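You operate a simulated robot arm through the tools that you are given. There is no shell and no other tool. Be economical: measure what you need, move in short steps, check, and stop when the job is done.

Carry out the task below with a simulated two-armed robot. There is one attempt and no reset: what you move stays moved.

Task
Close the water dispenser: flush it, then shut the line valve, free the neck latch, wipe off the blue stain.
Fine: flush with 2 strokes, spout over the drip tray; wipe with the green cloth and leave it in the USED tray beside the drip tray. What is to be rubbed or washed off counts as gone when no trace of it is left.

The check looks at the end state, three seconds after you hand in, the way a careful person would. Anything else that was tipped, shoved, dropped, spilled or broken makes it a failure. Flat cloth is picked up by pressing the open fingertips on it (5 to 10 N) and closing them slowly along it; thin cloth reads only 2 to 8 mm in the jaws.

Robot
Two 7-joint arms with fingered hands on one trunk, on a base that drives. Base frame: it is fixed to the floor where the robot stands at the start and does not move with it; the origin is under the middle of the robot, x ahead of it, y to its left, z up; the surface under the hand at the start is at about z = 0.85. Readings come in m, rad, newtons and seconds.
The left shoulder is at the start at [0.042, 0.125, 1.176], the right one opposite. With the tool pointing down near the work surface each hand reaches from about 0.42 to 0.84 m from the robot's upright axis, wherever it stands, measured 20 degrees to its own side. Places, roughly: blue stain [0.4, 0, 0.9]; filler spout [0.5, 0.3, 1]; green cloth (8x6x3 cm) [0.5, -0.1, 0.9]; green hand pump [0.5, 0.3, 1.1]; inside of the used tray [0.4, 0.2, 0.9]; line valve [0.7, 0.4, 0.9]; neck latch [0.5, 0.2, 0.9]; water dispenser [0.5, 0.3, 0.9]. Payload 4 kg a hand.
The TCP of each hand is the grasp point between the finger pads, 0.029 m short of the fingertips. In the tool frame z runs along the fingers and y along their closing line. The gripper opens to 0.1 m. The gripper's body begins 0.034 m behind the TCP. The gripper is a hand of 5 fingers: y runs from the thumb to the fingers, the wrist lies at [-0.015, -0.105, -0.177] in the tool frame, and closing takes about 1.5 s.
Orientation is that of the tool frame in the base frame, as a unit quaternion [x, y, z, w]. With the fingers straight down and the wrist toward the robot, the tool's x, y and z point along [0, 1, 0], [1, 0, 0] and [0, 0, -1] of the base frame.

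Tools
- The arms move only by the tool send_rows. It takes "left_steps", "right_steps" or both (then of equal length, played together; a hand with none holds still); each is one flat list of numbers, 6 for each row, row after row: the shift along the base's x, y, z in units of 25 mm (1.0 is 25 mm), then the turn, a rotation vector about the base's x, y, z in units of 5 degrees (1.0 is 5 degrees). In form: [tx, ty, tz, wx, wy, wz, tx, ty, tz, wx, wy, wz, ...]. A call has 1 to 8 rows; each row shifts and turns the commanded pose from where the row before left it. "left_fingers" and "right_fingers" are, for a hand that has rows, the closure, from 0 (fully open) to 1 (shut), set as the call begins (left out, the last holds). A call with a number of a shift or a turn outside -1 to 1 is refused whole. A row lasts 0.2 s, in which the tool goes at most 0.05 m and 0.15 rad; a call with a longer step from one row to the next is refused whole, and so is a gripper value outside its range. A pose out of reach is approached as far as the arm can. The call stops where the force on the tool passes 40 N (or 10 N more than at its start, if that is more) or the arm is blocked; 0.2 s more then pass. Each finger travels about 0.045 m/s and halts on what it meets, pressing with about 31 N; the grip force reading is that of the motor and also rises with nothing between the fingers. The clock runs only during rows and for 0.2 s after the last one: add rows that do not move to give the fingers time. The reply holds the time, the measured pose of the TCP, the force on the tool along the base axes, the opening and the grip force, in the units named above and with some noise, with the torque about the TCP (base axes, N m) and any sound that the robot's microphone picked up, and new pictures: "show" is both (left out), scene, wrist or none (wrist: the cameras of the hands that moved).
- Cameras (640 x 400 px; columns grow to the right, rows downward): "scene" is now at [0.1379, 0.0321, 1.3239]; the picture's right is [0.36, -0.93, 0.00], its down [-0.37, -0.14, -0.92] and it looks along [0.86, 0.33, -0.40] (base axes); focal length 214 px, centre (320, 200). "left" rides on the left gripper at [-0.066, -0.086, -0.121] in its tool frame; the picture's right is [-0.76, -0.31, 0.58], its down [0.59, -0.70, 0.40] and it looks along [0.28, 0.64, 0.71] (tool axes); focal length 247 px, centre (320, 200). "right" rides on the right gripper at [0.066, -0.086, -0.121] in its tool frame; the picture's right is [-0.76, 0.31, -0.58], its down [-0.59, -0.70, 0.40] and it looks along [-0.28, 0.64, 0.71] (tool axes); focal length 247 px, centre (320, 200).
- raise_lower(by): slides the trunk up (or, below 0, down) by that many m; the arms and the scene camera ride with it, the base frame stays. It gives what a move gives, with no picture.
- roll_base(legs): drives the robot by 1 to 6 legs, each [ahead, turn to the left] in m and rad, along the robot's own axes; the way and the turn of a leg run together, so that a leg with both is an arc; at most 1.5 m and 3.142 rad a leg. The arms and the cameras ride along, it lands a little off, and it stops where it bumps. It gives what a move gives, and a new picture of the scene camera.
- curl_fingers(index, middle, ring, little, thumb_bend, thumb_turn, hand): sets how far each is bent, from 0 (flat) to 1 (curled in); at 0.3 the hand is open as for a grip, at 0.7 the pads meet at the TCP. One left out holds its place. A second passes; each finger stops where it meets its share of the squeeze, and holds until it gets a number again. A gripper value or a shape takes the hand back. It gives what a move gives, with no picture; readings hold the bend of each and the force on index, middle, ring, little, thumb and palm. thumb_turn goes from beside the hand (0) to across from the fingers (1), as for a grip.
- set_grasp(shape, hand): the hand has 5 fingers and takes this shape, open, in about a second: jaw (thumb against the fingers, like two jaws); tri (thumb and two fingers); tip (a fingertip pinch); poke (one finger out to press); point (the index stretched); flat (the hand flat); cup (the hand cupped); fist (a fist). The gripper value then closes the fingers along that shape, each until it touches; the sizes above hold for jaw. It gives what a move gives, with no picture.
- pan_tilt(pan, tilt): turns the head with the scene camera to pan (to the left, within 1.396 rad either way) and tilt (down, from -0.506 to 1.204), counted from straight ahead of the robot. It gives what a move gives, and a new picture of the scene camera.
- measure_at(camera, pixels): for up to 12 pixels [column, row] of the newest picture of that camera ("zoom" is the newest enlarged one), the place [x, y, z] in the base frame of the surface seen there, good to about 0.002 m. No time passes.
- inspect(camera, box): a new picture of the part [left, top, right, bottom] of that camera's present view, enlarged. No time passes.
- sign_off(): hands the job in; it is judged then, once.

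Keep the steps short. Do not move on a guess: measure, check each grasp and each placing, and mend mistakes. In all there are 80 turns and 260 pictures (those below and enlarged ones count). Leave the grippers open and the arms clear of the work at the hand-in unless told otherwise, and finish with a single line.

The tools are called after "Emit:" by a JSON object that holds its "fn" and its "kwargs". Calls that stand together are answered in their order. send_rows: Moves the arms, as the interface text tells. Its arguments: {"type":"object","properties":{"left_steps":{"type":"array","items":{"type":"number"}},"left_fingers":{"type":"number"},"right_steps":{"type":"array","items":{"type":"number"}},"right_fingers":{"type":"number"},"show":{"type":"string","enum":["both","scene","wrist","none"]}},"required":[]} The other tools are called the same way: raise_lower (by) slides the trunk up or down; set_grasp (shape, hand) gives the hand a shape; curl_fingers (index, middle, ring, little, thumb_bend, thumb_turn, hand) moves the fingers one by one; roll_base (legs) drives the base; pan_tilt (pan, tilt) turns the head that bears the scene camera; measure_at (camera, pixels) gives the place of the surface under pixels of a picture; inspect (camera, box) takes an enlarged picture of a part of a camera's view; sign_off () hands the job in.

At the start:

```text
time: 0.0
left_ee_pos: [0.4562, 0.3499, 1.3454]
left_orientation: [0.707, 0.707, 0.0, 0.0]
left_ft_force: [-0.2, 0.5, 0.0]
left_torque: [0.01, 0.01, 0.01]
left_grip_width: 0.0999
left_grip_force: 0.1
left_shape: jaw
left_bend: [0.3, 0.3, 0.3, 0.3, 0.3, 0.98]
left_finger forces: [0.0, 0.0, 0.1, 0.0, 0.0, 0.0]
right_ee_pos: [0.4499, -0.0092, 1.305]
right_orientation: [0.707, 0.707, -0.001, -0.001]
right_ft_force: [-0.3, -0.6, -0.2]
right_torque: [-0.02, 0.02, 0.01]
right_grip_width: 0.0996
right_grip_force: 0.0
right_shape: jaw
right_bend: [0.3, 0.3, 0.3, 0.3, 0.3, 0.98]
right_finger forces: [0.0, 0.1, 0.1, 0.1, 0.0, 0.0]
trunk travel left (down, up): [-0.375, 0.372]
robot x, y, heading: [0.0006, 0.0003, -0.001]
head pan, tilt: [0.368, 0.405]
```

scene: 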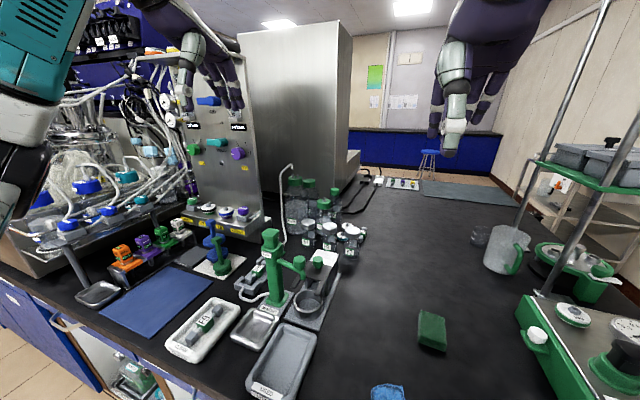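
right: 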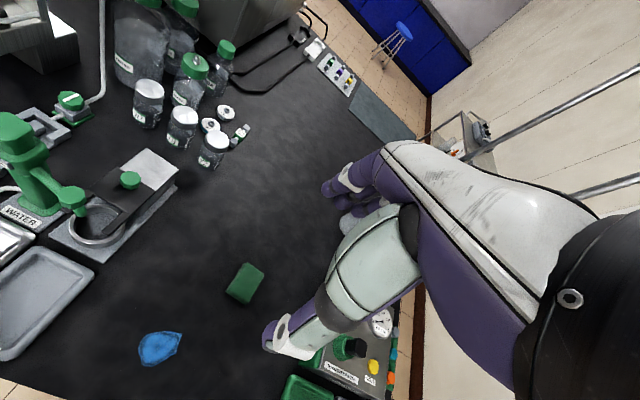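
left: 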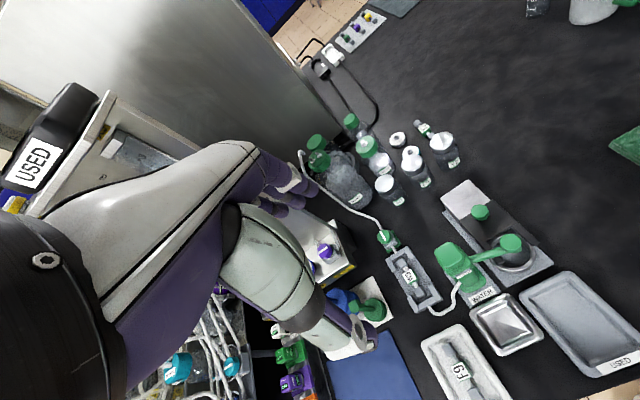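

I see the green dispenser around scene pixel (275,270). I'll enlarge it and the left and right views to identify the pump, spout, valve, latch and trays.

Emit:
{"fn": "inspect", "kwargs": {"camera": "scene", "box": [160, 210, 350, 400]}}

Emit:
{"fn": "inspect", "kwargs": {"camera": "left", "box": [370, 170, 640, 400]}}

Emit:
{"fn": "inspect", "kwargs": {"camera": "right", "box": [0, 60, 200, 260]}}

```text
2.11 times, centred on (255, 305) of scene
```

zoom: 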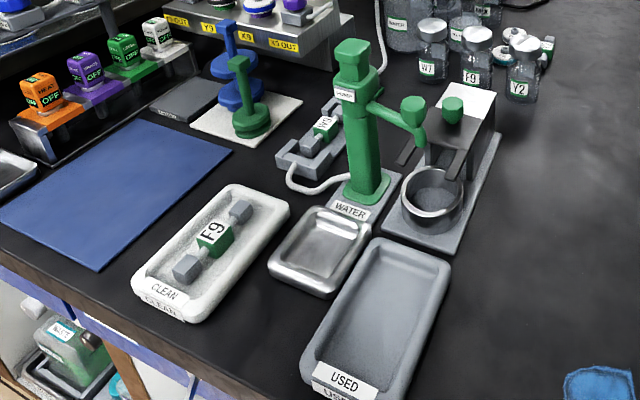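

```text
1.74 times, centred on (505, 285) of left
```

zoom: 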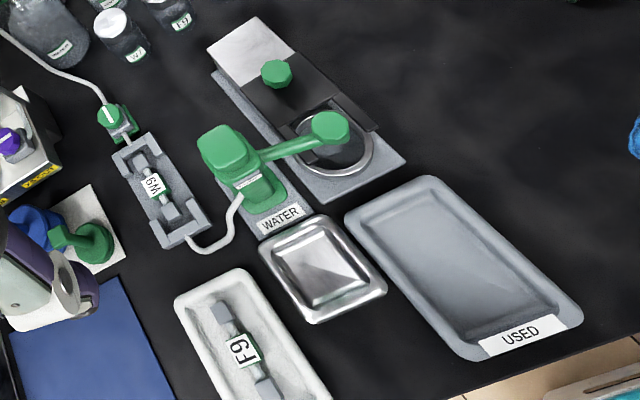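

```text
2.00 times, centred on (100, 160) of right
```

zoom: 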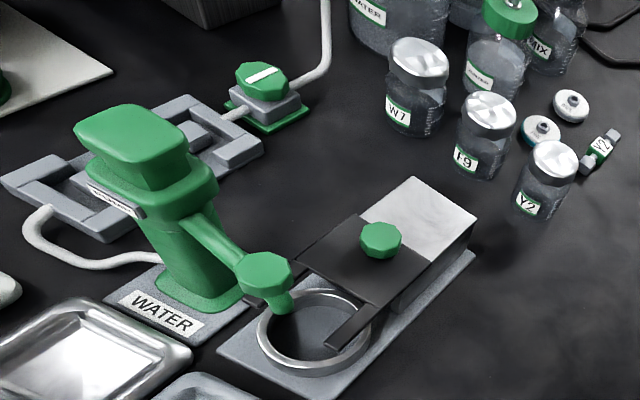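

The spout now sits over the ring holder, with the latch fork on it. I'll measure the key parts in the scene image and in a fresh close-up.

Emit:
{"fn": "measure_at", "kwargs": {"camera": "left", "pixels": [[458, 250], [470, 278], [514, 243], [480, 252], [500, 325], [482, 212], [388, 238], [432, 278], [470, 195], [475, 295], [580, 330], [490, 240]]}}

Emit:
{"fn": "measure_at", "kwargs": {"camera": "scene", "pixels": [[270, 236], [298, 263], [256, 328], [295, 270], [310, 307], [326, 258], [285, 350], [430, 332], [388, 394], [265, 270], [268, 240], [285, 262]]}}

Emit:
{"fn": "measure_at", "kwargs": {"camera": "right", "pixels": [[33, 126], [74, 197], [130, 181], [65, 97], [72, 101], [72, 95], [105, 240], [160, 348], [244, 283], [145, 160], [84, 215], [230, 275]]}}

```text
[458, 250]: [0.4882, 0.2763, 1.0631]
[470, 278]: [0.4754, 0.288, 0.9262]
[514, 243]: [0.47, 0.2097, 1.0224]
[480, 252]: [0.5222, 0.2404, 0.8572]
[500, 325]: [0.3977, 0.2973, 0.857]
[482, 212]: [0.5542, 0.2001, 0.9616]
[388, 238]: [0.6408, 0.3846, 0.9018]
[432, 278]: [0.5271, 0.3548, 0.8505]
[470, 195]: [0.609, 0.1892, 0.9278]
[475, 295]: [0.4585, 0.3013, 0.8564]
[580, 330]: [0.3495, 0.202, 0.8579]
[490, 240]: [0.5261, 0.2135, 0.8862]
```

```text
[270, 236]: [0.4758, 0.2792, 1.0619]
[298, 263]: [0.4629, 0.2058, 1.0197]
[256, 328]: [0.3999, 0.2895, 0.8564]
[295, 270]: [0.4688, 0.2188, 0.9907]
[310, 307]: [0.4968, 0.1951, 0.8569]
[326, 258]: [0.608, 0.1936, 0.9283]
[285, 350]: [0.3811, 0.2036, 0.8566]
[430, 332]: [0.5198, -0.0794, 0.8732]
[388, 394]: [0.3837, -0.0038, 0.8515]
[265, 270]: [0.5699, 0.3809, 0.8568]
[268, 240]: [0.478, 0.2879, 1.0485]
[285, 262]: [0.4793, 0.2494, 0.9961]
```

```text
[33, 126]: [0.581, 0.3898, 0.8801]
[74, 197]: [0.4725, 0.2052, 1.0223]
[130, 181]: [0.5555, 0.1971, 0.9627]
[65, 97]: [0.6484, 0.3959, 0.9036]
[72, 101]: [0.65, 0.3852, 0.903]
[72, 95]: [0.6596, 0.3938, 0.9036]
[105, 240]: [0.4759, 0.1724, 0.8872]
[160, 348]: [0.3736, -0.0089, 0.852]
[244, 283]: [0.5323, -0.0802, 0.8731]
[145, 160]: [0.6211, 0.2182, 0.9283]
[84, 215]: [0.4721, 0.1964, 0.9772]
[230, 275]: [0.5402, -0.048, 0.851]
```

Spout knob is near (0.469, 0.207, 1.022), the pump axis near (0.485, 0.28), and the drip tray centre near (0.40, 0.293). I'll swing the spout with the right index, because the rest of that hand stays on the side away from the pump. First I set the poke shape on the right hand and tilt the head down so stain and cloth are in view.

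Emit:
{"fn": "set_grasp", "kwargs": {"hand": "right", "shape": "poke"}}

Emit:
{"fn": "pan_tilt", "kwargs": {"pan": 0.4, "tilt": 0.75}}

```text
time: 0.9
left_ee_pos: [0.4576, 0.3493, 1.345]
left_orientation: [0.707, 0.707, 0.0, 0.0]
left_ft_force: [0.9, 1.1, -0.3]
left_torque: [-0.01, 0.03, -0.04]
left_grip_width: 0.0997
left_grip_force: 0.0
left_shape: jaw
left_bend: [0.3, 0.3, 0.3, 0.3, 0.3, 0.98]
left_finger forces: [0.1, 0.1, 0.0, 0.0, 0.0, 0.0]
right_ee_pos: [0.4517, -0.0104, 1.3061]
right_orientation: [0.707, 0.707, 0.0, -0.001]
right_ft_force: [-0.1, 1.0, -1.5]
right_torque: [0.02, -0.04, 0.01]
right_grip_width: 0.0
right_grip_force: 0.1
right_shape: poke
right_bend: [0.7, 0.7, 0.99, 0.99, 1.0, 1.0]
right_finger forces: [0.1, 0.0, 0.0, 0.0, 0.0, 0.1]
trunk travel left (down, up): [-0.375, 0.372]
robot x, y, heading: [0.0008, 0.0013, -0.002]
head pan, tilt: [0.368, 0.405]
```

```text
time: 1.7
left_ee_pos: [0.4564, 0.3497, 1.3462]
left_orientation: [0.707, 0.707, 0.001, 0.0]
left_ft_force: [0.0, 1.1, 0.1]
left_torque: [0.04, 0.0, -0.01]
left_grip_width: 0.0996
left_grip_force: 0.1
left_shape: jaw
left_bend: [0.3, 0.3, 0.3, 0.3, 0.3, 0.98]
left_finger forces: [0.0, 0.0, 0.0, 0.1, 0.0, 0.0]
right_ee_pos: [0.4514, -0.0082, 1.3066]
right_orientation: [0.708, 0.707, 0.0, -0.001]
right_ft_force: [0.6, -0.5, -0.5]
right_torque: [0.02, 0.0, -0.03]
right_grip_width: 0.0
right_grip_force: 0.1
right_shape: poke
right_bend: [0.7, 0.7, 0.99, 0.99, 1.0, 1.0]
right_finger forces: [0.0, 0.0, 0.1, 0.0, 0.0, 0.1]
trunk travel left (down, up): [-0.375, 0.372]
robot x, y, heading: [0.002, 0.0006, -0.001]
head pan, tilt: [0.4, 0.75]
```

scene: 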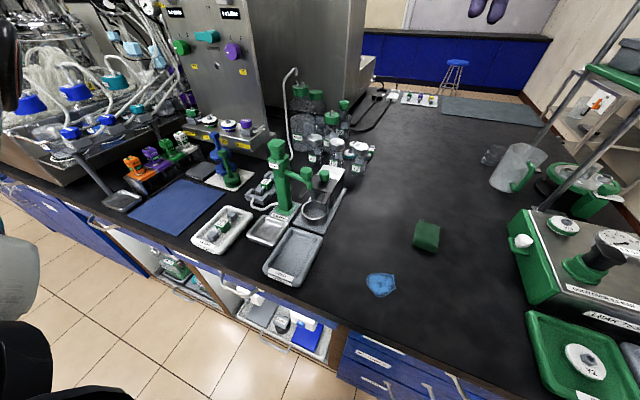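

Nothing is moving and the hand is in poke shape. Next I bring the right hand down beside the spout, still above it, and shift the left hand away to its left.

Emit:
{"fn": "send_rows", "kwargs": {"right_steps": [0.3, 0.9, -0.8, 0, 0, 0, 0.3, 0.9, -0.8, 0, 0, 0, 0.3, 0.9, -0.8, 0, 0, 0, 0.3, 0.9, -0.8, 0, 0, 0, 0.3, 0.9, -0.8, 0, 0, 0, 0.3, 0.9, -0.8, 0, 0, 0, 0.3, 0.9, -0.8, 0, 0, 0, 0.3, 0.9, -0.8, 0, 0, 0], "left_steps": [0, 0.5, 0.2, 0, 0, 0, 0, 0.5, 0.2, 0, 0, 0, 0, 0.5, 0.2, 0, 0, 0, 0, 0.5, 0.2, 0, 0, 0, 0, 0.5, 0.2, 0, 0, 0, 0, 0.5, 0.2, 0, 0, 0, 0, 0.5, 0.2, 0, 0, 0, 0, 0.5, 0.2, 0, 0, 0], "show": "both"}}

```text
time: 3.5
left_ee_pos: [0.4572, 0.4512, 1.3859]
left_orientation: [0.707, 0.707, -0.001, 0.0]
left_ft_force: [-0.5, 0.8, -0.2]
left_torque: [-0.01, -0.01, -0.02]
left_grip_width: 0.0996
left_grip_force: 0.1
left_shape: jaw
left_bend: [0.3, 0.3, 0.3, 0.3, 0.3, 0.98]
left_finger forces: [0.0, 0.1, 0.0, 0.0, 0.0, 0.0]
right_ee_pos: [0.5109, 0.1711, 1.1449]
right_orientation: [0.707, 0.707, 0.0, -0.001]
right_ft_force: [-0.4, 0.2, 0.3]
right_torque: [0.02, -0.02, 0.01]
right_grip_width: 0.0
right_grip_force: 0.1
right_shape: poke
right_bend: [0.7, 0.7, 0.99, 0.99, 1.0, 1.0]
right_finger forces: [0.1, 0.0, 0.0, 0.0, 0.0, 0.0]
trunk travel left (down, up): [-0.375, 0.372]
robot x, y, heading: [-0.0018, 0.0014, -0.001]
head pan, tilt: [0.4, 0.75]
```

scene: 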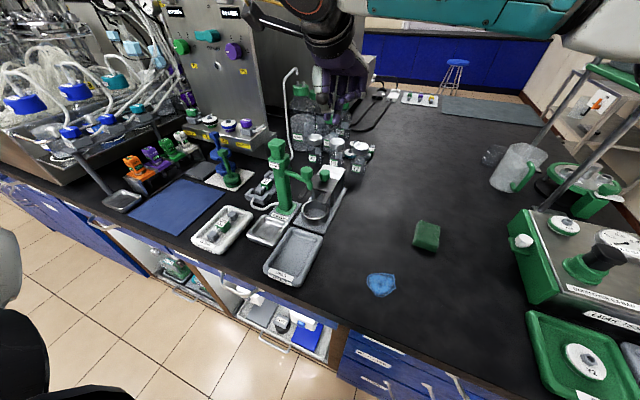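
right: 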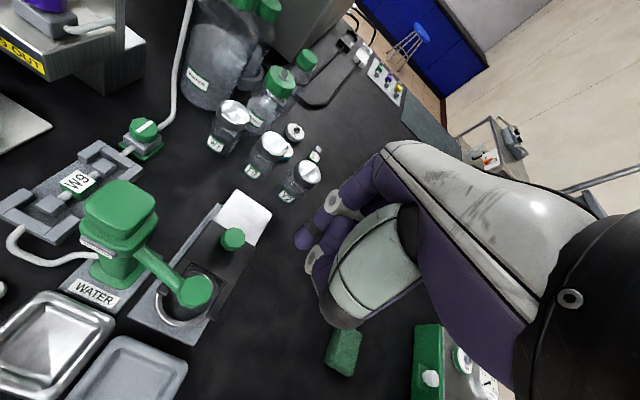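
left: 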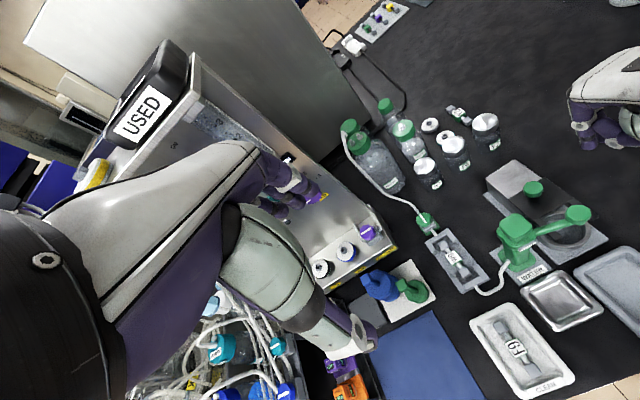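

The pointing finger shows around right-camera pixel (310,240). I'll enlarge that and measure where the tip really is.

Emit:
{"fn": "inspect", "kwargs": {"camera": "right", "box": [260, 140, 440, 350]}}

Emit:
{"fn": "measure_at", "kwargs": {"camera": "right", "pixels": [[303, 240], [315, 262], [333, 206], [345, 315], [195, 292], [120, 205], [228, 240], [350, 190]]}}

Emit:
{"fn": "inspect", "kwargs": {"camera": "scene", "box": [230, 40, 400, 240]}}

```text
1.90 times, centred on (350, 245) of right
```

zoom: 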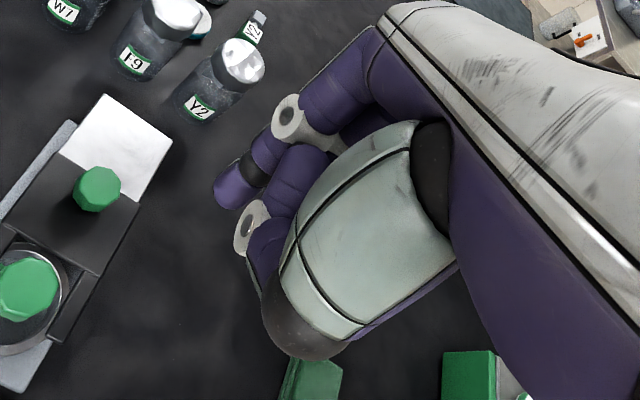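

```text
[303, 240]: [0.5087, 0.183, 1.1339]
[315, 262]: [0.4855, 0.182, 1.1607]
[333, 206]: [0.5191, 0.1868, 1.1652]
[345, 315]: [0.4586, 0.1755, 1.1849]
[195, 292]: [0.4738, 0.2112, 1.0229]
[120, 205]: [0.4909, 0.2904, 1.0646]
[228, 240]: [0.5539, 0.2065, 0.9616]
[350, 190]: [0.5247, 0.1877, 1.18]
```

```text
2.00 times, centred on (315, 140) of scene
```

zoom: 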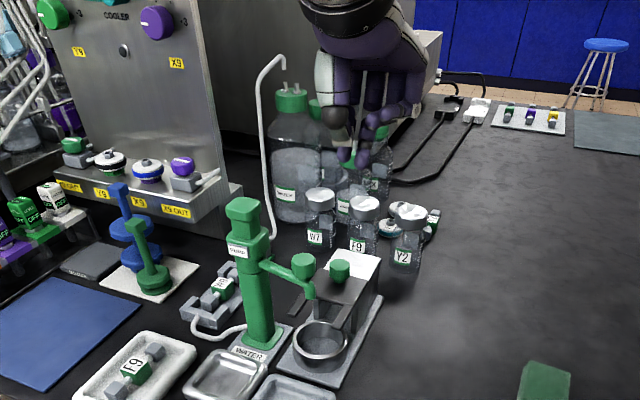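

The index tip is about 3 cm below the TCP at (0.509, 0.18). I'll lower it behind the spout (on the +x side of the knob) to about z = 1.035 and check that it touches nothing.

Emit:
{"fn": "send_rows", "kwargs": {"right_steps": [0.1, 0.3, -0.88, 0, 0, 0, 0.1, 0.3, -0.88, 0, 0, 0, 0.1, 0.3, -0.88, 0, 0, 0, 0.0, 0.3, -0.88, 0, 0, 0, 0, 0.3, -0.88, 0, 0, 0]}}

Emit:
{"fn": "inspect", "kwargs": {"camera": "scene", "box": [230, 90, 400, 260]}}

```text
time: 4.7
left_ee_pos: [0.458, 0.4511, 1.3864]
left_orientation: [0.707, 0.708, -0.001, 0.0]
left_ft_force: [-0.5, -0.3, -0.6]
left_torque: [-0.04, -0.02, 0.01]
left_grip_width: 0.0997
left_grip_force: 0.1
left_shape: jaw
left_bend: [0.3, 0.3, 0.3, 0.3, 0.3, 0.98]
left_finger forces: [0.0, 0.0, 0.0, 0.0, 0.0, 0.1]
right_ee_pos: [0.5204, 0.2088, 1.0347]
right_orientation: [0.707, 0.707, -0.001, -0.001]
right_ft_force: [0.2, -0.1, 0.3]
right_torque: [-0.03, 0.01, 0.0]
right_grip_width: 0.0
right_grip_force: 0.0
right_shape: poke
right_bend: [0.7, 0.7, 0.99, 0.99, 1.0, 1.0]
right_finger forces: [0.0, 0.0, 0.0, 0.0, 0.0, 0.0]
trunk travel left (down, up): [-0.375, 0.372]
robot x, y, heading: [0.0025, -0.003, 0.0]
head pan, tilt: [0.4, 0.75]
```

scene: 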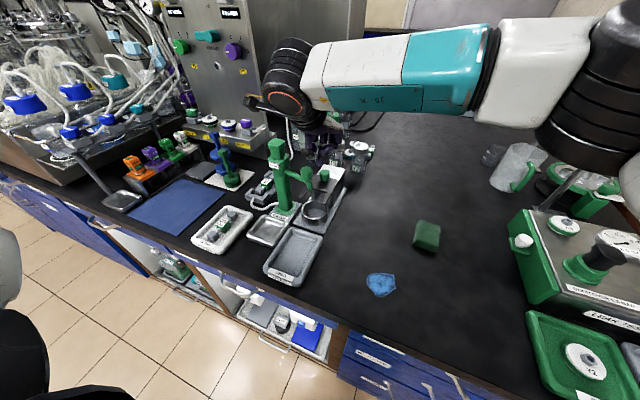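
right: 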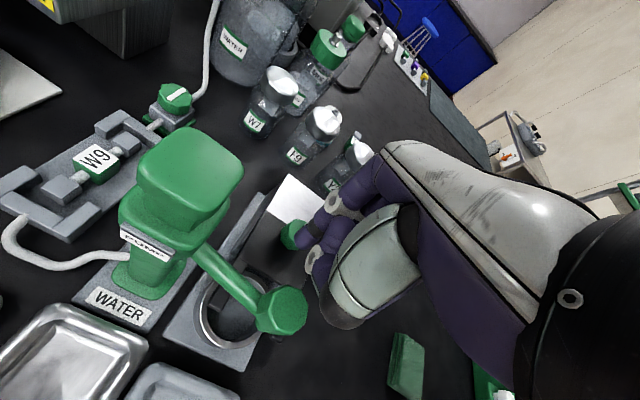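

```text
2.35 times, centred on (315, 175) of scene
```

zoom: 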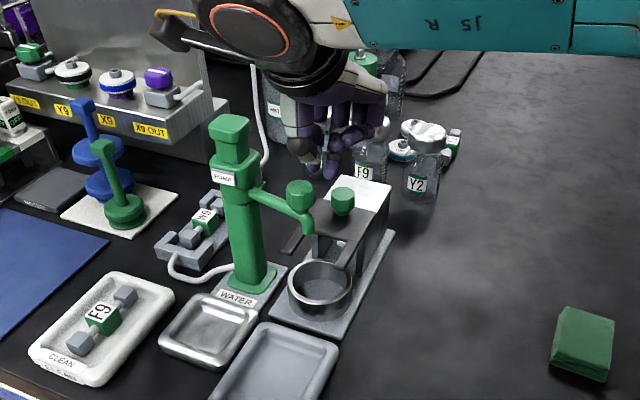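

The finger hangs free behind the knob with no force. I'll now push the knob along the first part of its arc towards -x.

Emit:
{"fn": "send_rows", "kwargs": {"right_steps": [-0.54, -0.18, 0, 0, 0, 0, -0.74, -0.1, 0, 0, 0, 0, -0.74, 0.1, 0, 0, 0, 0, -0.7, 0.28, 0, 0, 0, 0]}}

Emit:
{"fn": "inspect", "kwargs": {"camera": "scene", "box": [230, 90, 400, 260]}}

```text
time: 5.7
left_ee_pos: [0.456, 0.4497, 1.3862]
left_orientation: [0.707, 0.707, 0.0, 0.001]
left_ft_force: [0.5, 0.5, 0.1]
left_torque: [-0.01, -0.01, 0.0]
left_grip_width: 0.0997
left_grip_force: 0.1
left_shape: jaw
left_bend: [0.3, 0.3, 0.3, 0.3, 0.3, 0.98]
left_finger forces: [0.1, 0.1, 0.0, 0.0, 0.1, 0.0]
right_ee_pos: [0.4503, 0.2096, 1.0352]
right_orientation: [0.707, 0.707, -0.001, 0.0]
right_ft_force: [-0.8, 0.3, -0.3]
right_torque: [0.01, 0.0, -0.01]
right_grip_width: 0.0
right_grip_force: 0.2
right_shape: poke
right_bend: [0.7, 0.7, 0.99, 0.99, 1.0, 1.0]
right_finger forces: [0.3, 0.0, 0.1, 0.1, 0.1, 0.1]
trunk travel left (down, up): [-0.375, 0.372]
robot x, y, heading: [-0.0002, -0.0026, 0.001]
head pan, tilt: [0.4, 0.75]
```

scene: 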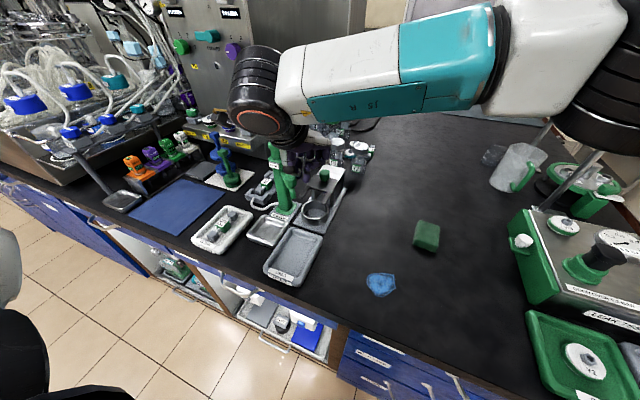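
right: 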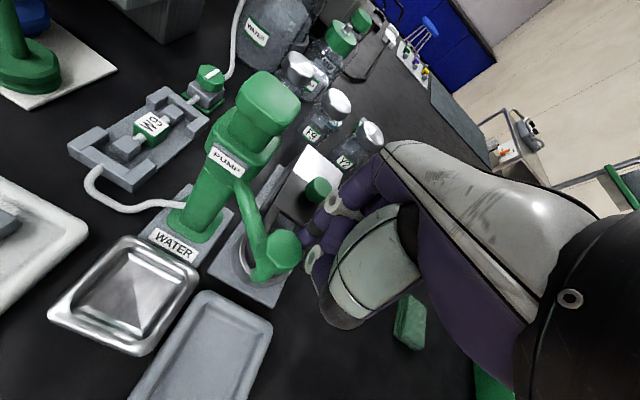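

```text
2.35 times, centred on (315, 175) of scene
```

zoom: 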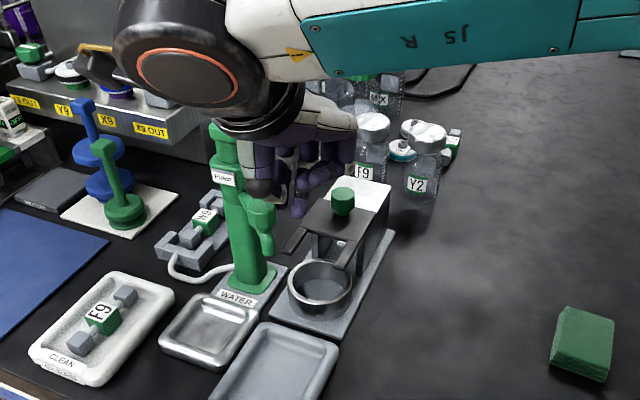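

The spout follows easily, with hardly any force. I'll carry on along the arc until the nozzle is over the drip tray.

Emit:
{"fn": "send_rows", "kwargs": {"right_steps": [-0.6, 0.46, 0, 0, 0, 0, -0.46, 0.6, 0, 0, 0, 0, -0.2, 0.46, 0, 0, 0, 0]}}

Emit:
{"fn": "inspect", "kwargs": {"camera": "right", "box": [80, 60, 400, 360]}}

```text
time: 6.5
left_ee_pos: [0.4583, 0.4501, 1.3849]
left_orientation: [0.707, 0.707, 0.0, 0.001]
left_ft_force: [0.0, 0.5, 0.1]
left_torque: [0.0, 0.03, 0.02]
left_grip_width: 0.0998
left_grip_force: 0.1
left_shape: jaw
left_bend: [0.3, 0.3, 0.3, 0.3, 0.3, 0.98]
left_finger forces: [0.0, 0.0, 0.1, 0.0, 0.0, 0.0]
right_ee_pos: [0.4181, 0.2499, 1.0349]
right_orientation: [0.707, 0.707, -0.001, 0.0]
right_ft_force: [0.0, 0.3, -0.4]
right_torque: [-0.03, -0.03, 0.01]
right_grip_width: 0.0
right_grip_force: 0.1
right_shape: poke
right_bend: [0.7, 0.7, 0.99, 0.99, 1.0, 1.0]
right_finger forces: [0.1, 0.0, 0.1, 0.1, 0.0, 0.0]
trunk travel left (down, up): [-0.375, 0.372]
robot x, y, heading: [0.0015, -0.0011, 0.001]
head pan, tilt: [0.4, 0.75]
```

scene: 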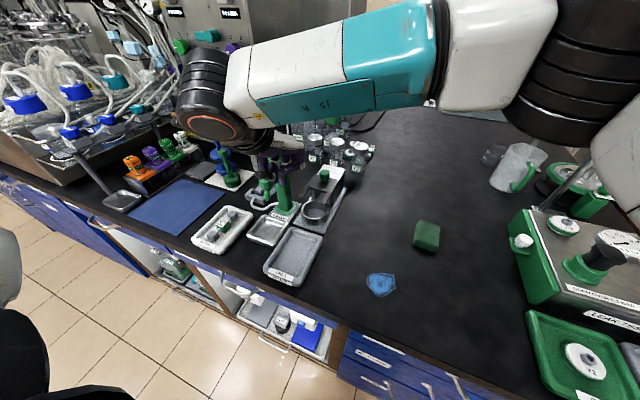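
right: 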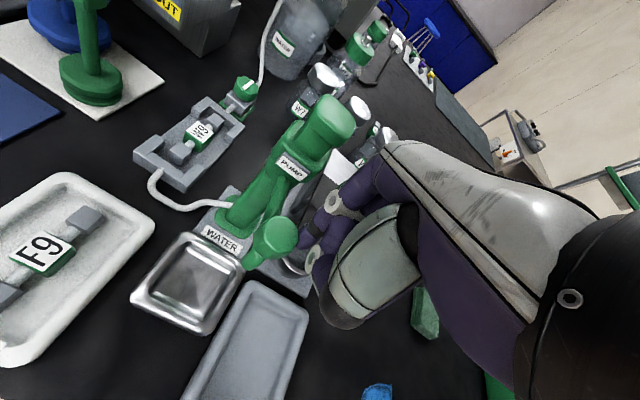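

```text
1.33 times, centred on (240, 210) of right
```

zoom: 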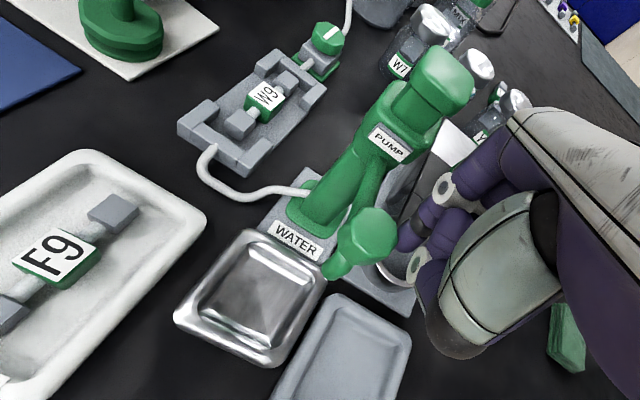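

Emit:
{"fn": "measure_at", "kwargs": {"camera": "right", "pixels": [[275, 235], [262, 232], [256, 248], [328, 112], [340, 120], [300, 245], [245, 265], [133, 300], [208, 332], [187, 236], [305, 240]]}}

```text
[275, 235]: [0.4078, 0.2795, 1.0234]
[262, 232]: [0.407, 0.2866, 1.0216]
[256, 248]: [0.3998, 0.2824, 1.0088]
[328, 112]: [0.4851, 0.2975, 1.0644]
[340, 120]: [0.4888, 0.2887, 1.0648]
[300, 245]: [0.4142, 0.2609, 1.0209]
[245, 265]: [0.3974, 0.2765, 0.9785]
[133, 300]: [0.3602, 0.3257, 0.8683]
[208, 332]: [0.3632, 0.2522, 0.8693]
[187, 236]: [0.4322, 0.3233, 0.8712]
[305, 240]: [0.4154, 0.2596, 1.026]
```

The knob is at (0.408, 0.278) and the tray spans x 0.36–0.44, y 0.25–0.327. The nozzle is inside, but I'll nudge it 12 mm nearer the middle, then back off and rise clear.

Emit:
{"fn": "send_rows", "kwargs": {"right_steps": [0, 0.5, 0, 0, 0, 0, 0, -0.8, 0, 0, 0, 0, -0.3, -0.6, 0.4, 0, 0, 0, 0, 0, 0.9, 0, 0, 0, 0, 0, 0.9, 0, 0, 0]}}

Emit:
{"fn": "inspect", "kwargs": {"camera": "right", "box": [80, 60, 400, 360]}}

```text
time: 7.7
left_ee_pos: [0.4566, 0.45, 1.386]
left_orientation: [0.708, 0.707, -0.001, 0.0]
left_ft_force: [1.2, 0.3, 1.0]
left_torque: [-0.02, 0.0, 0.0]
left_grip_width: 0.0996
left_grip_force: 0.1
left_shape: jaw
left_bend: [0.3, 0.3, 0.3, 0.3, 0.3, 0.98]
left_finger forces: [0.0, 0.0, 0.0, 0.0, 0.0, 0.0]
right_ee_pos: [0.4109, 0.2255, 1.0919]
right_orientation: [0.707, 0.707, -0.001, 0.0]
right_ft_force: [-0.4, 0.5, -0.2]
right_torque: [-0.01, 0.03, 0.02]
right_grip_width: 0.0001
right_grip_force: 0.1
right_shape: poke
right_bend: [0.7, 0.7, 0.99, 0.99, 1.0, 1.0]
right_finger forces: [0.0, 0.0, 0.0, 0.0, 0.0, 0.0]
trunk travel left (down, up): [-0.375, 0.372]
robot x, y, heading: [0.0032, -0.0007, 0.001]
head pan, tilt: [0.4, 0.75]
```

scene: 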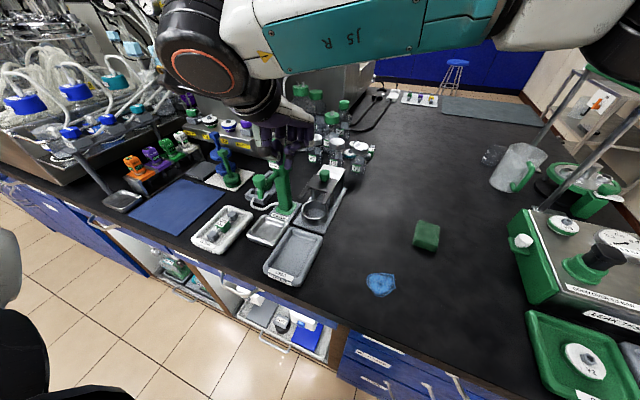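
right: 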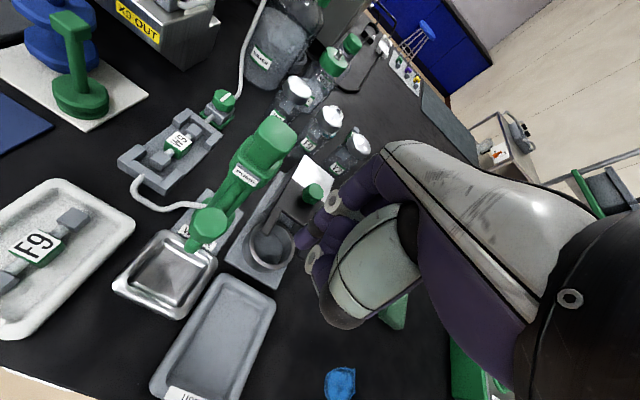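

```text
1.33 times, centred on (240, 210) of right
```

zoom: 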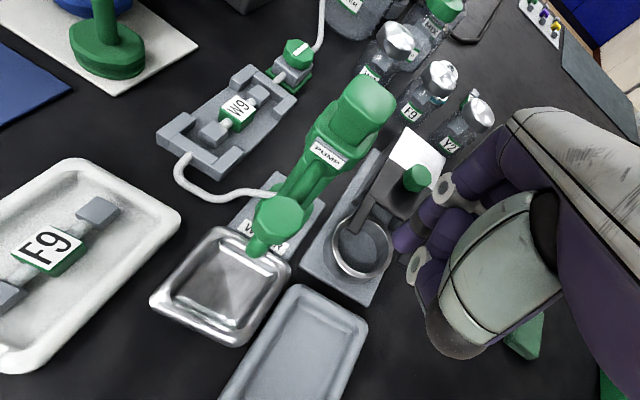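

The spout now hangs over the drip tray. I'll measure the pump's top face for the press.

Emit:
{"fn": "measure_at", "kwargs": {"camera": "right", "pixels": [[275, 122], [293, 140], [262, 133], [280, 155], [276, 138], [207, 222], [190, 245], [200, 225], [315, 188], [302, 235], [318, 240]]}}

```text
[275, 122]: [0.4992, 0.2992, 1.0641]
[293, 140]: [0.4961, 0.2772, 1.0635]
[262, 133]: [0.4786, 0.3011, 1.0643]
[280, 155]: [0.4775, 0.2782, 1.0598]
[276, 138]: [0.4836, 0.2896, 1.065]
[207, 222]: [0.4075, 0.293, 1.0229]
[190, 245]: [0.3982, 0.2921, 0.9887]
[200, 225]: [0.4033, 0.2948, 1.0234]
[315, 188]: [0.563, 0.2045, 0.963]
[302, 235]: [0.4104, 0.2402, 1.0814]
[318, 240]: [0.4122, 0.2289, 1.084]
```

Pump top: centre (0.487, 0.289), z = 1.064. I'll bring the index tip over it, staying about 3 cm above.

Emit:
{"fn": "send_rows", "kwargs": {"right_steps": [0, 0, 1, 0, 0, 0, 0.76, 0.56, 0.3, 0, 0, 0, 0.76, 0.56, 0, 0, 0, 0, 0.76, 0.56, 0, 0, 0, 0, 0.76, 0.54, 0, 0, 0, 0]}}

Emit:
{"fn": "inspect", "kwargs": {"camera": "right", "box": [180, 100, 420, 340]}}

```text
time: 8.9
left_ee_pos: [0.4571, 0.4505, 1.3852]
left_orientation: [0.707, 0.707, 0.0, 0.0]
left_ft_force: [0.2, 0.9, 0.0]
left_torque: [-0.02, 0.02, -0.02]
left_grip_width: 0.0997
left_grip_force: 0.1
left_shape: jaw
left_bend: [0.3, 0.3, 0.3, 0.3, 0.3, 0.98]
left_finger forces: [0.0, 0.1, 0.0, 0.0, 0.1, 0.0]
right_ee_pos: [0.4864, 0.2815, 1.1221]
right_orientation: [0.706, 0.708, -0.001, 0.0]
right_ft_force: [-1.0, -0.1, 0.0]
right_torque: [0.0, -0.03, -0.01]
right_grip_width: 0.0
right_grip_force: 0.0
right_shape: poke
right_bend: [0.7, 0.7, 0.99, 0.99, 1.0, 1.0]
right_finger forces: [0.1, 0.0, 0.0, 0.0, 0.0, 0.0]
trunk travel left (down, up): [-0.375, 0.372]
robot x, y, heading: [0.0002, -0.0034, -0.002]
head pan, tilt: [0.4, 0.75]
```

scene: 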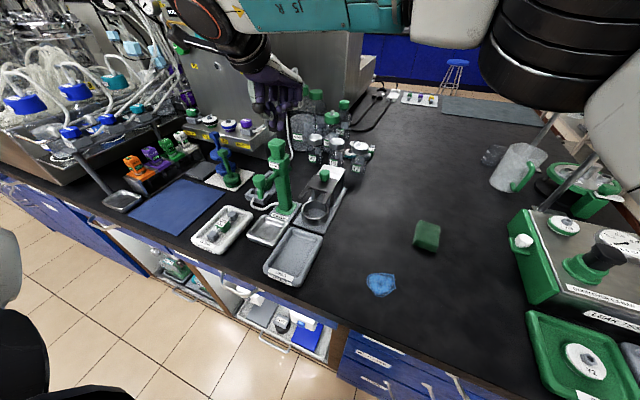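
right: 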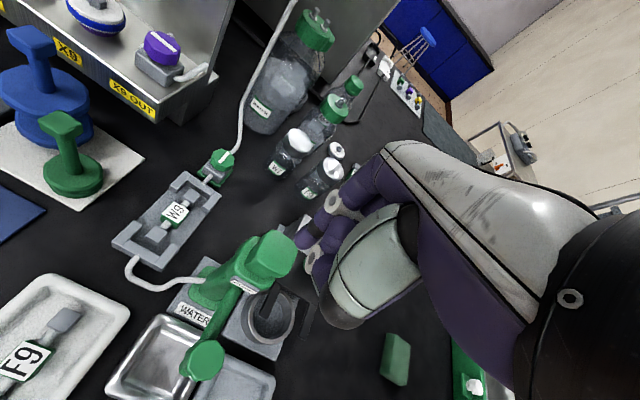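

```text
1.67 times, centred on (300, 220) of right
```

zoom: 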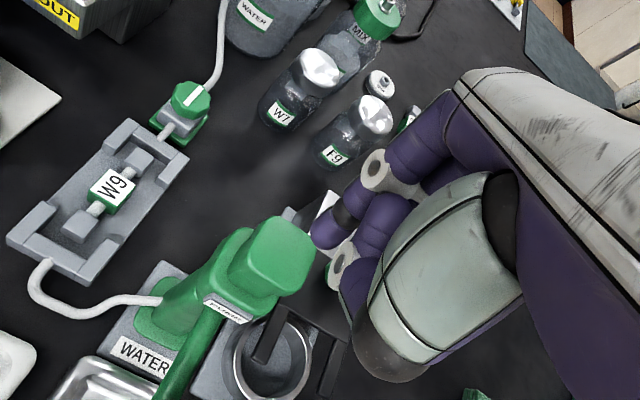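

The finger lines up above the head (parallax accounts for the offset). I'll press down in small steps and read the force.

Emit:
{"fn": "send_rows", "kwargs": {"right_steps": [0, 0, -0.5, 0, 0, 0, 0, 0, -0.5, 0, 0, 0, 0, 0, -0.4, 0, 0, 0], "show": "none"}}

Emit:
{"fn": "inspect", "kwargs": {"camera": "scene", "box": [210, 60, 350, 250]}}

```text
time: 9.7
left_ee_pos: [0.4574, 0.4498, 1.3858]
left_orientation: [0.707, 0.707, 0.0, 0.0]
left_ft_force: [0.2, -0.2, -0.4]
left_torque: [-0.02, -0.01, 0.0]
left_grip_width: 0.0997
left_grip_force: 0.1
left_shape: jaw
left_bend: [0.3, 0.3, 0.3, 0.3, 0.3, 0.98]
left_finger forces: [0.0, 0.0, 0.1, 0.0, 0.0, 0.1]
right_ee_pos: [0.4881, 0.2826, 1.0889]
right_orientation: [0.707, 0.707, -0.001, -0.001]
right_ft_force: [0.2, -0.7, 3.2]
right_torque: [0.0, -0.02, -0.02]
right_grip_width: 0.0002
right_grip_force: 0.1
right_shape: poke
right_bend: [0.7, 0.7, 0.99, 0.99, 1.0, 1.0]
right_finger forces: [0.0, 2.5, 0.0, 0.1, 0.1, 0.0]
trunk travel left (down, up): [-0.375, 0.372]
robot x, y, heading: [0.0007, 0.0022, -0.001]
head pan, tilt: [0.4, 0.75]
```

```text
2.11 times, centred on (280, 155) of scene
```

zoom: 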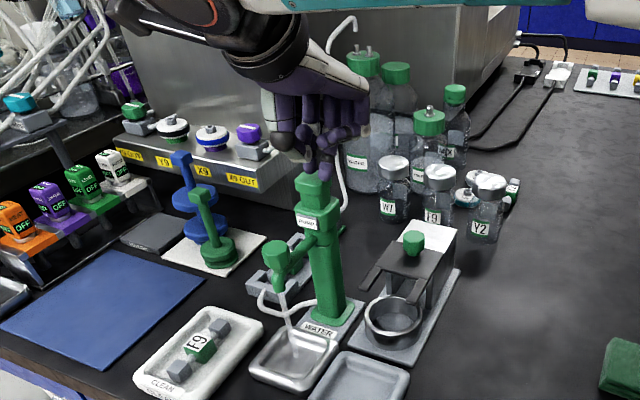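

It's in contact at 3 N and water already runs into the tray. I'll go on down to the end of the stroke.

Emit:
{"fn": "send_rows", "kwargs": {"right_steps": [0, 0, -0.4, 0, 0, 0, 0, 0, -0.4, 0, 0, 0], "show": "none"}}

Emit:
{"fn": "inspect", "kwargs": {"camera": "scene", "box": [210, 60, 350, 250]}}

```text
time: 10.3
left_ee_pos: [0.4562, 0.4494, 1.3869]
left_orientation: [0.707, 0.707, 0.0, 0.0]
left_ft_force: [0.7, -0.1, 0.6]
left_torque: [-0.01, -0.01, -0.02]
left_grip_width: 0.0997
left_grip_force: 0.1
left_shape: jaw
left_bend: [0.3, 0.3, 0.3, 0.3, 0.3, 0.98]
left_finger forces: [0.0, 0.0, 0.0, 0.0, 0.1, 0.0]
right_ee_pos: [0.4886, 0.2824, 1.0721]
right_orientation: [0.707, 0.707, 0.004, 0.0]
right_ft_force: [4.6, 3.0, 21.6]
right_torque: [-0.1, -0.11, 0.04]
right_grip_width: 0.0
right_grip_force: 0.1
right_shape: poke
right_bend: [0.7, 0.7, 0.99, 0.99, 1.0, 1.0]
right_finger forces: [0.0, 21.0, 0.0, 0.0, 0.1, 0.0]
trunk travel left (down, up): [-0.375, 0.372]
robot x, y, heading: [-0.003, -0.0005, -0.003]
head pan, tilt: [0.4, 0.75]
```

```text
2.11 times, centred on (280, 155) of scene
```

zoom: 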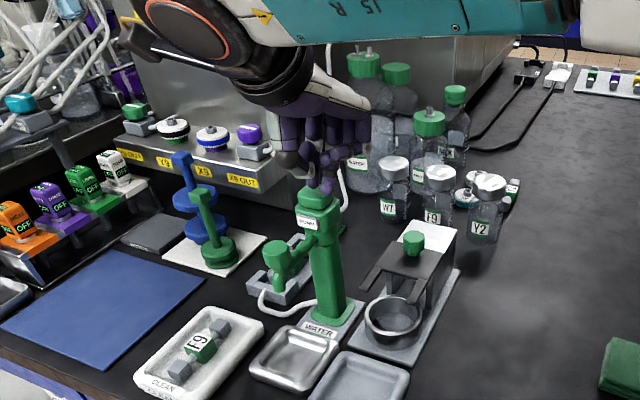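

The force jumped to 22 N, so the head is at its stop. I'll lift fully off to let it spring back.

Emit:
{"fn": "send_rows", "kwargs": {"right_steps": [0, 0, 0.5, 0, 0, 0, 0, 0, 0.5, 0, 0, 0, 0, 0, 0.6, 0, 0, 0, 0, 0, 0, 0, 0, 0], "show": "none"}}

Emit:
{"fn": "inspect", "kwargs": {"camera": "scene", "box": [210, 60, 350, 250]}}

```text
time: 11.3
left_ee_pos: [0.4561, 0.4498, 1.3856]
left_orientation: [0.707, 0.707, -0.001, 0.001]
left_ft_force: [0.7, 0.2, 0.4]
left_torque: [-0.01, 0.0, -0.01]
left_grip_width: 0.1001
left_grip_force: 0.1
left_shape: jaw
left_bend: [0.3, 0.3, 0.3, 0.3, 0.3, 0.98]
left_finger forces: [0.1, 0.0, 0.0, 0.1, 0.0, 0.0]
right_ee_pos: [0.4866, 0.2825, 1.1078]
right_orientation: [0.707, 0.707, -0.001, -0.001]
right_ft_force: [0.0, 0.6, 0.1]
right_torque: [-0.06, 0.01, 0.0]
right_grip_width: 0.0
right_grip_force: 0.1
right_shape: poke
right_bend: [0.7, 0.7, 0.99, 0.99, 1.0, 1.0]
right_finger forces: [0.1, 0.0, 0.0, 0.1, 0.0, 0.0]
trunk travel left (down, up): [-0.375, 0.372]
robot x, y, heading: [0.0004, 0.0006, 0.004]
head pan, tilt: [0.4, 0.75]
```

```text
2.11 times, centred on (280, 155) of scene
```

zoom: 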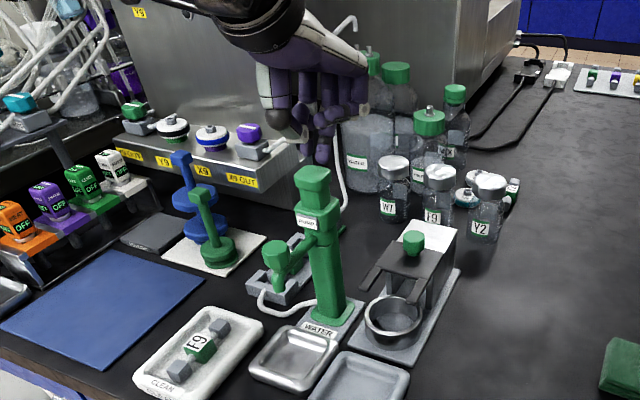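

The head has sprung back and the spout hasn't moved. Now the second and last stroke, to the same depth, then up well clear.

Emit:
{"fn": "send_rows", "kwargs": {"right_steps": [0, 0, -0.5, 0, 0, 0, 0, 0, -0.5, 0, 0, 0, 0, 0, -0.44, 0, 0, 0, 0, 0, 0, 0, 0, 0], "show": "scene"}}

Emit:
{"fn": "send_rows", "kwargs": {"right_steps": [0, 0, 0.5, 0, 0, 0, 0, 0, 0.6, 0, 0, 0, 0, 0, 0.8, 0, 0, 0, 0, 0, 1, 0, 0, 0, 0, 0, 1, 0, 0, 0], "show": "scene"}}

Emit:
{"fn": "inspect", "kwargs": {"camera": "scene", "box": [210, 60, 350, 250]}}

```text
time: 12.3
left_ee_pos: [0.4569, 0.449, 1.386]
left_orientation: [0.707, 0.707, 0.0, 0.001]
left_ft_force: [0.5, -0.2, 0.8]
left_torque: [0.02, -0.02, -0.03]
left_grip_width: 0.0996
left_grip_force: 0.0
left_shape: jaw
left_bend: [0.3, 0.3, 0.3, 0.3, 0.3, 0.98]
left_finger forces: [0.0, 0.1, 0.0, 0.0, 0.0, 0.0]
right_ee_pos: [0.4881, 0.2809, 1.073]
right_orientation: [0.707, 0.707, 0.0, 0.0]
right_ft_force: [1.0, -0.9, 6.6]
right_torque: [-0.06, 0.0, 0.02]
right_grip_width: 0.0
right_grip_force: 0.2
right_shape: poke
right_bend: [0.7, 0.7, 0.99, 0.99, 1.0, 1.0]
right_finger forces: [0.0, 6.0, 0.1, 0.1, 0.1, 0.0]
trunk travel left (down, up): [-0.375, 0.372]
robot x, y, heading: [0.0029, 0.0004, -0.001]
head pan, tilt: [0.4, 0.75]
```

scene: 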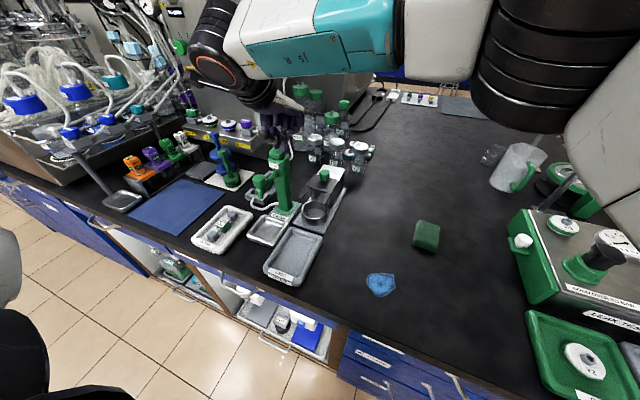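

```text
time: 13.5
left_ee_pos: [0.4581, 0.4492, 1.3852]
left_orientation: [0.707, 0.707, 0.0, 0.0]
left_ft_force: [-0.3, 0.3, -0.3]
left_torque: [0.04, -0.01, 0.0]
left_grip_width: 0.0997
left_grip_force: 0.1
left_shape: jaw
left_bend: [0.3, 0.3, 0.3, 0.3, 0.3, 0.98]
left_finger forces: [0.0, 0.0, 0.0, 0.0, 0.0, 0.0]
right_ee_pos: [0.4879, 0.281, 1.1697]
right_orientation: [0.707, 0.707, -0.001, -0.001]
right_ft_force: [0.0, -0.2, -0.3]
right_torque: [-0.01, -0.02, -0.02]
right_grip_width: 0.0002
right_grip_force: 0.0
right_shape: poke
right_bend: [0.7, 0.7, 0.99, 0.99, 1.0, 1.0]
right_finger forces: [0.0, 0.0, 0.0, 0.0, 0.1, 0.1]
trunk travel left (down, up): [-0.375, 0.372]
robot x, y, heading: [0.0035, 0.0041, 0.001]
head pan, tilt: [0.4, 0.75]
```

scene: 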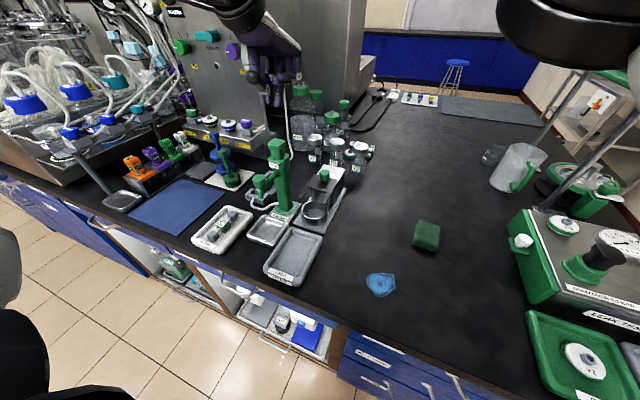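

```text
2.11 times, centred on (280, 155) of scene
```

zoom: 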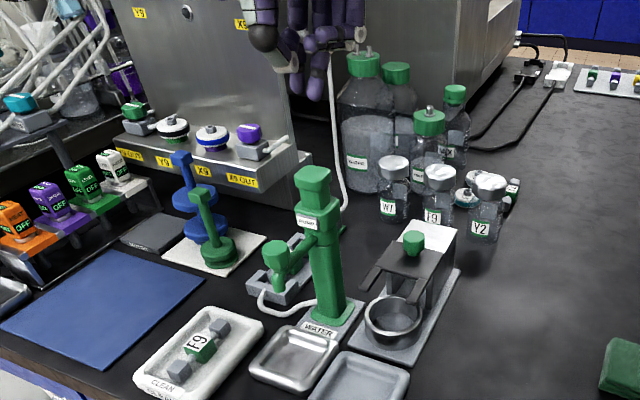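

Two strokes are done, and the head is up again. Next comes the line valve: I'll retreat the right hand and bring the left hand over towards it, with a close look from its camera.

Emit:
{"fn": "send_rows", "kwargs": {"right_steps": [-0.2, -1, 0.5, 0, 0, 0, -0.2, -1, 0.5, 0, 0, 0, -0.2, -1, 0.5, 0, 0, 0, -0.2, -1, 0.5, 0, 0, 0, 0, -1, 0.5, 0, 0, 0, 0, -1, 0.5, 0, 0, 0, 0, -1, 0.5, 0, 0, 0, 0, -1, 0, 0, 0, 0], "left_steps": [0, 0, 0, 0, 0, 0, 0, 0, 0, 0, 0, 0, 0, 0, 0, 0, 0, 0, 0.6, -0.4, -0.8, 0, 0, 0, 0.6, -0.4, -0.8, 0, 0, 0, 0.6, -0.4, -0.8, 0, 0, 0, 0.6, -0.4, -0.8, 0, 0, 0, 0.6, -0.4, -0.8, 0, 0, 0]}}

Emit:
{"fn": "inspect", "kwargs": {"camera": "scene", "box": [220, 100, 340, 230]}}

```text
time: 15.3
left_ee_pos: [0.5345, 0.3987, 1.2867]
left_orientation: [0.707, 0.707, 0.0, 0.0]
left_ft_force: [-0.4, 0.0, 0.5]
left_torque: [0.0, 0.02, 0.02]
left_grip_width: 0.0997
left_grip_force: 0.0
left_shape: jaw
left_bend: [0.3, 0.3, 0.3, 0.3, 0.3, 0.98]
left_finger forces: [0.1, 0.0, 0.0, 0.0, 0.0, 0.0]
right_ee_pos: [0.4691, 0.0804, 1.2576]
right_orientation: [0.707, 0.707, 0.0, 0.0]
right_ft_force: [0.6, -0.8, -0.7]
right_torque: [0.01, 0.01, 0.03]
right_grip_width: 0.0003
right_grip_force: 0.0
right_shape: poke
right_bend: [0.7, 0.7, 0.99, 0.99, 1.0, 1.0]
right_finger forces: [0.1, 0.1, 0.0, 0.1, 0.0, 0.1]
trunk travel left (down, up): [-0.375, 0.372]
robot x, y, heading: [0.0018, 0.0016, 0.002]
head pan, tilt: [0.4, 0.75]
```

scene: 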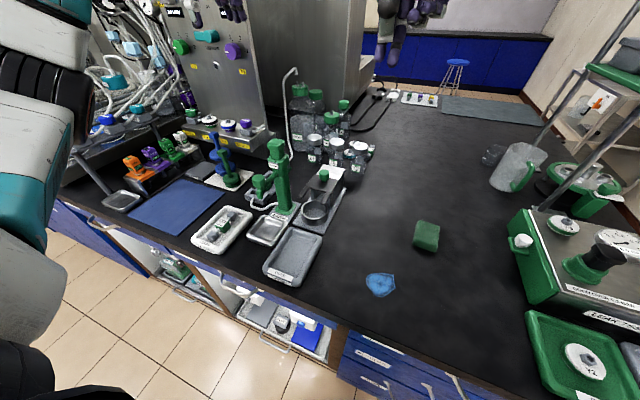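
right: 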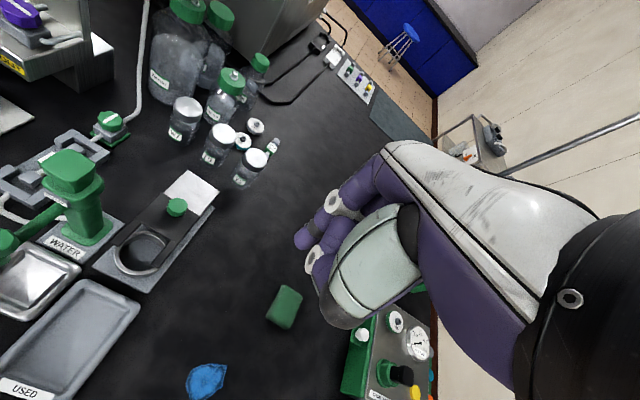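
left: 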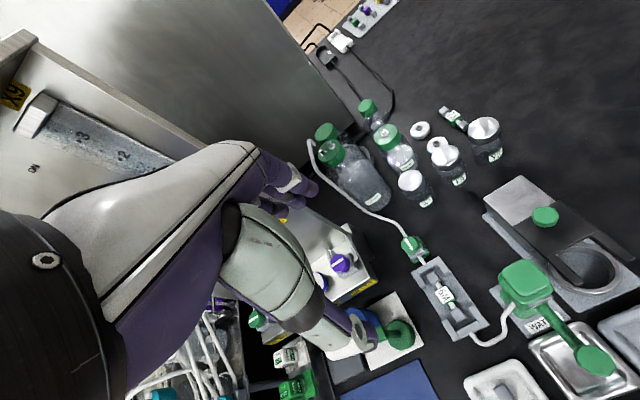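

```text
3.08 times, centred on (280, 165) of scene
```

zoom: 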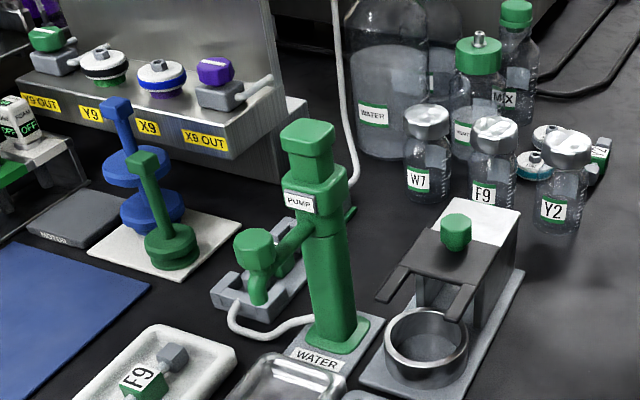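

I'll enlarge the valve and measure it and its neighbours.

Emit:
{"fn": "inspect", "kwargs": {"camera": "left", "box": [350, 170, 490, 310]}}

Emit:
{"fn": "measure_at", "kwargs": {"camera": "left", "pixels": [[412, 243], [404, 240], [420, 248], [378, 262], [375, 214], [395, 226], [372, 295], [440, 295], [400, 335], [335, 165], [410, 265], [428, 245]]}}

```text
2.86 times, centred on (420, 240) of left
```

zoom: 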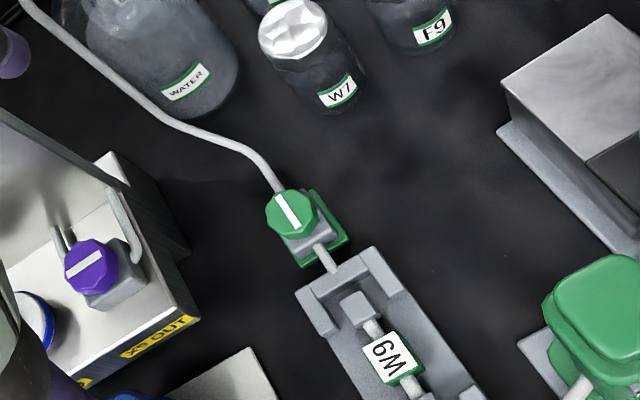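

```text
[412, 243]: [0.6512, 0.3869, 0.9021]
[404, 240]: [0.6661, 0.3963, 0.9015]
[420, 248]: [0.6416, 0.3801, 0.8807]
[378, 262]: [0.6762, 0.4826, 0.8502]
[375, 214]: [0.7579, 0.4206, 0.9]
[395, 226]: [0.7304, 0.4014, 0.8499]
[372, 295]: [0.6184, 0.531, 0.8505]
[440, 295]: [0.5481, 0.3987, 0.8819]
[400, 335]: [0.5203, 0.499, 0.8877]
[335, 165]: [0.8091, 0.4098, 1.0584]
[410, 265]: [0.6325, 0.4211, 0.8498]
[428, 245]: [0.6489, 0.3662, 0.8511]
```

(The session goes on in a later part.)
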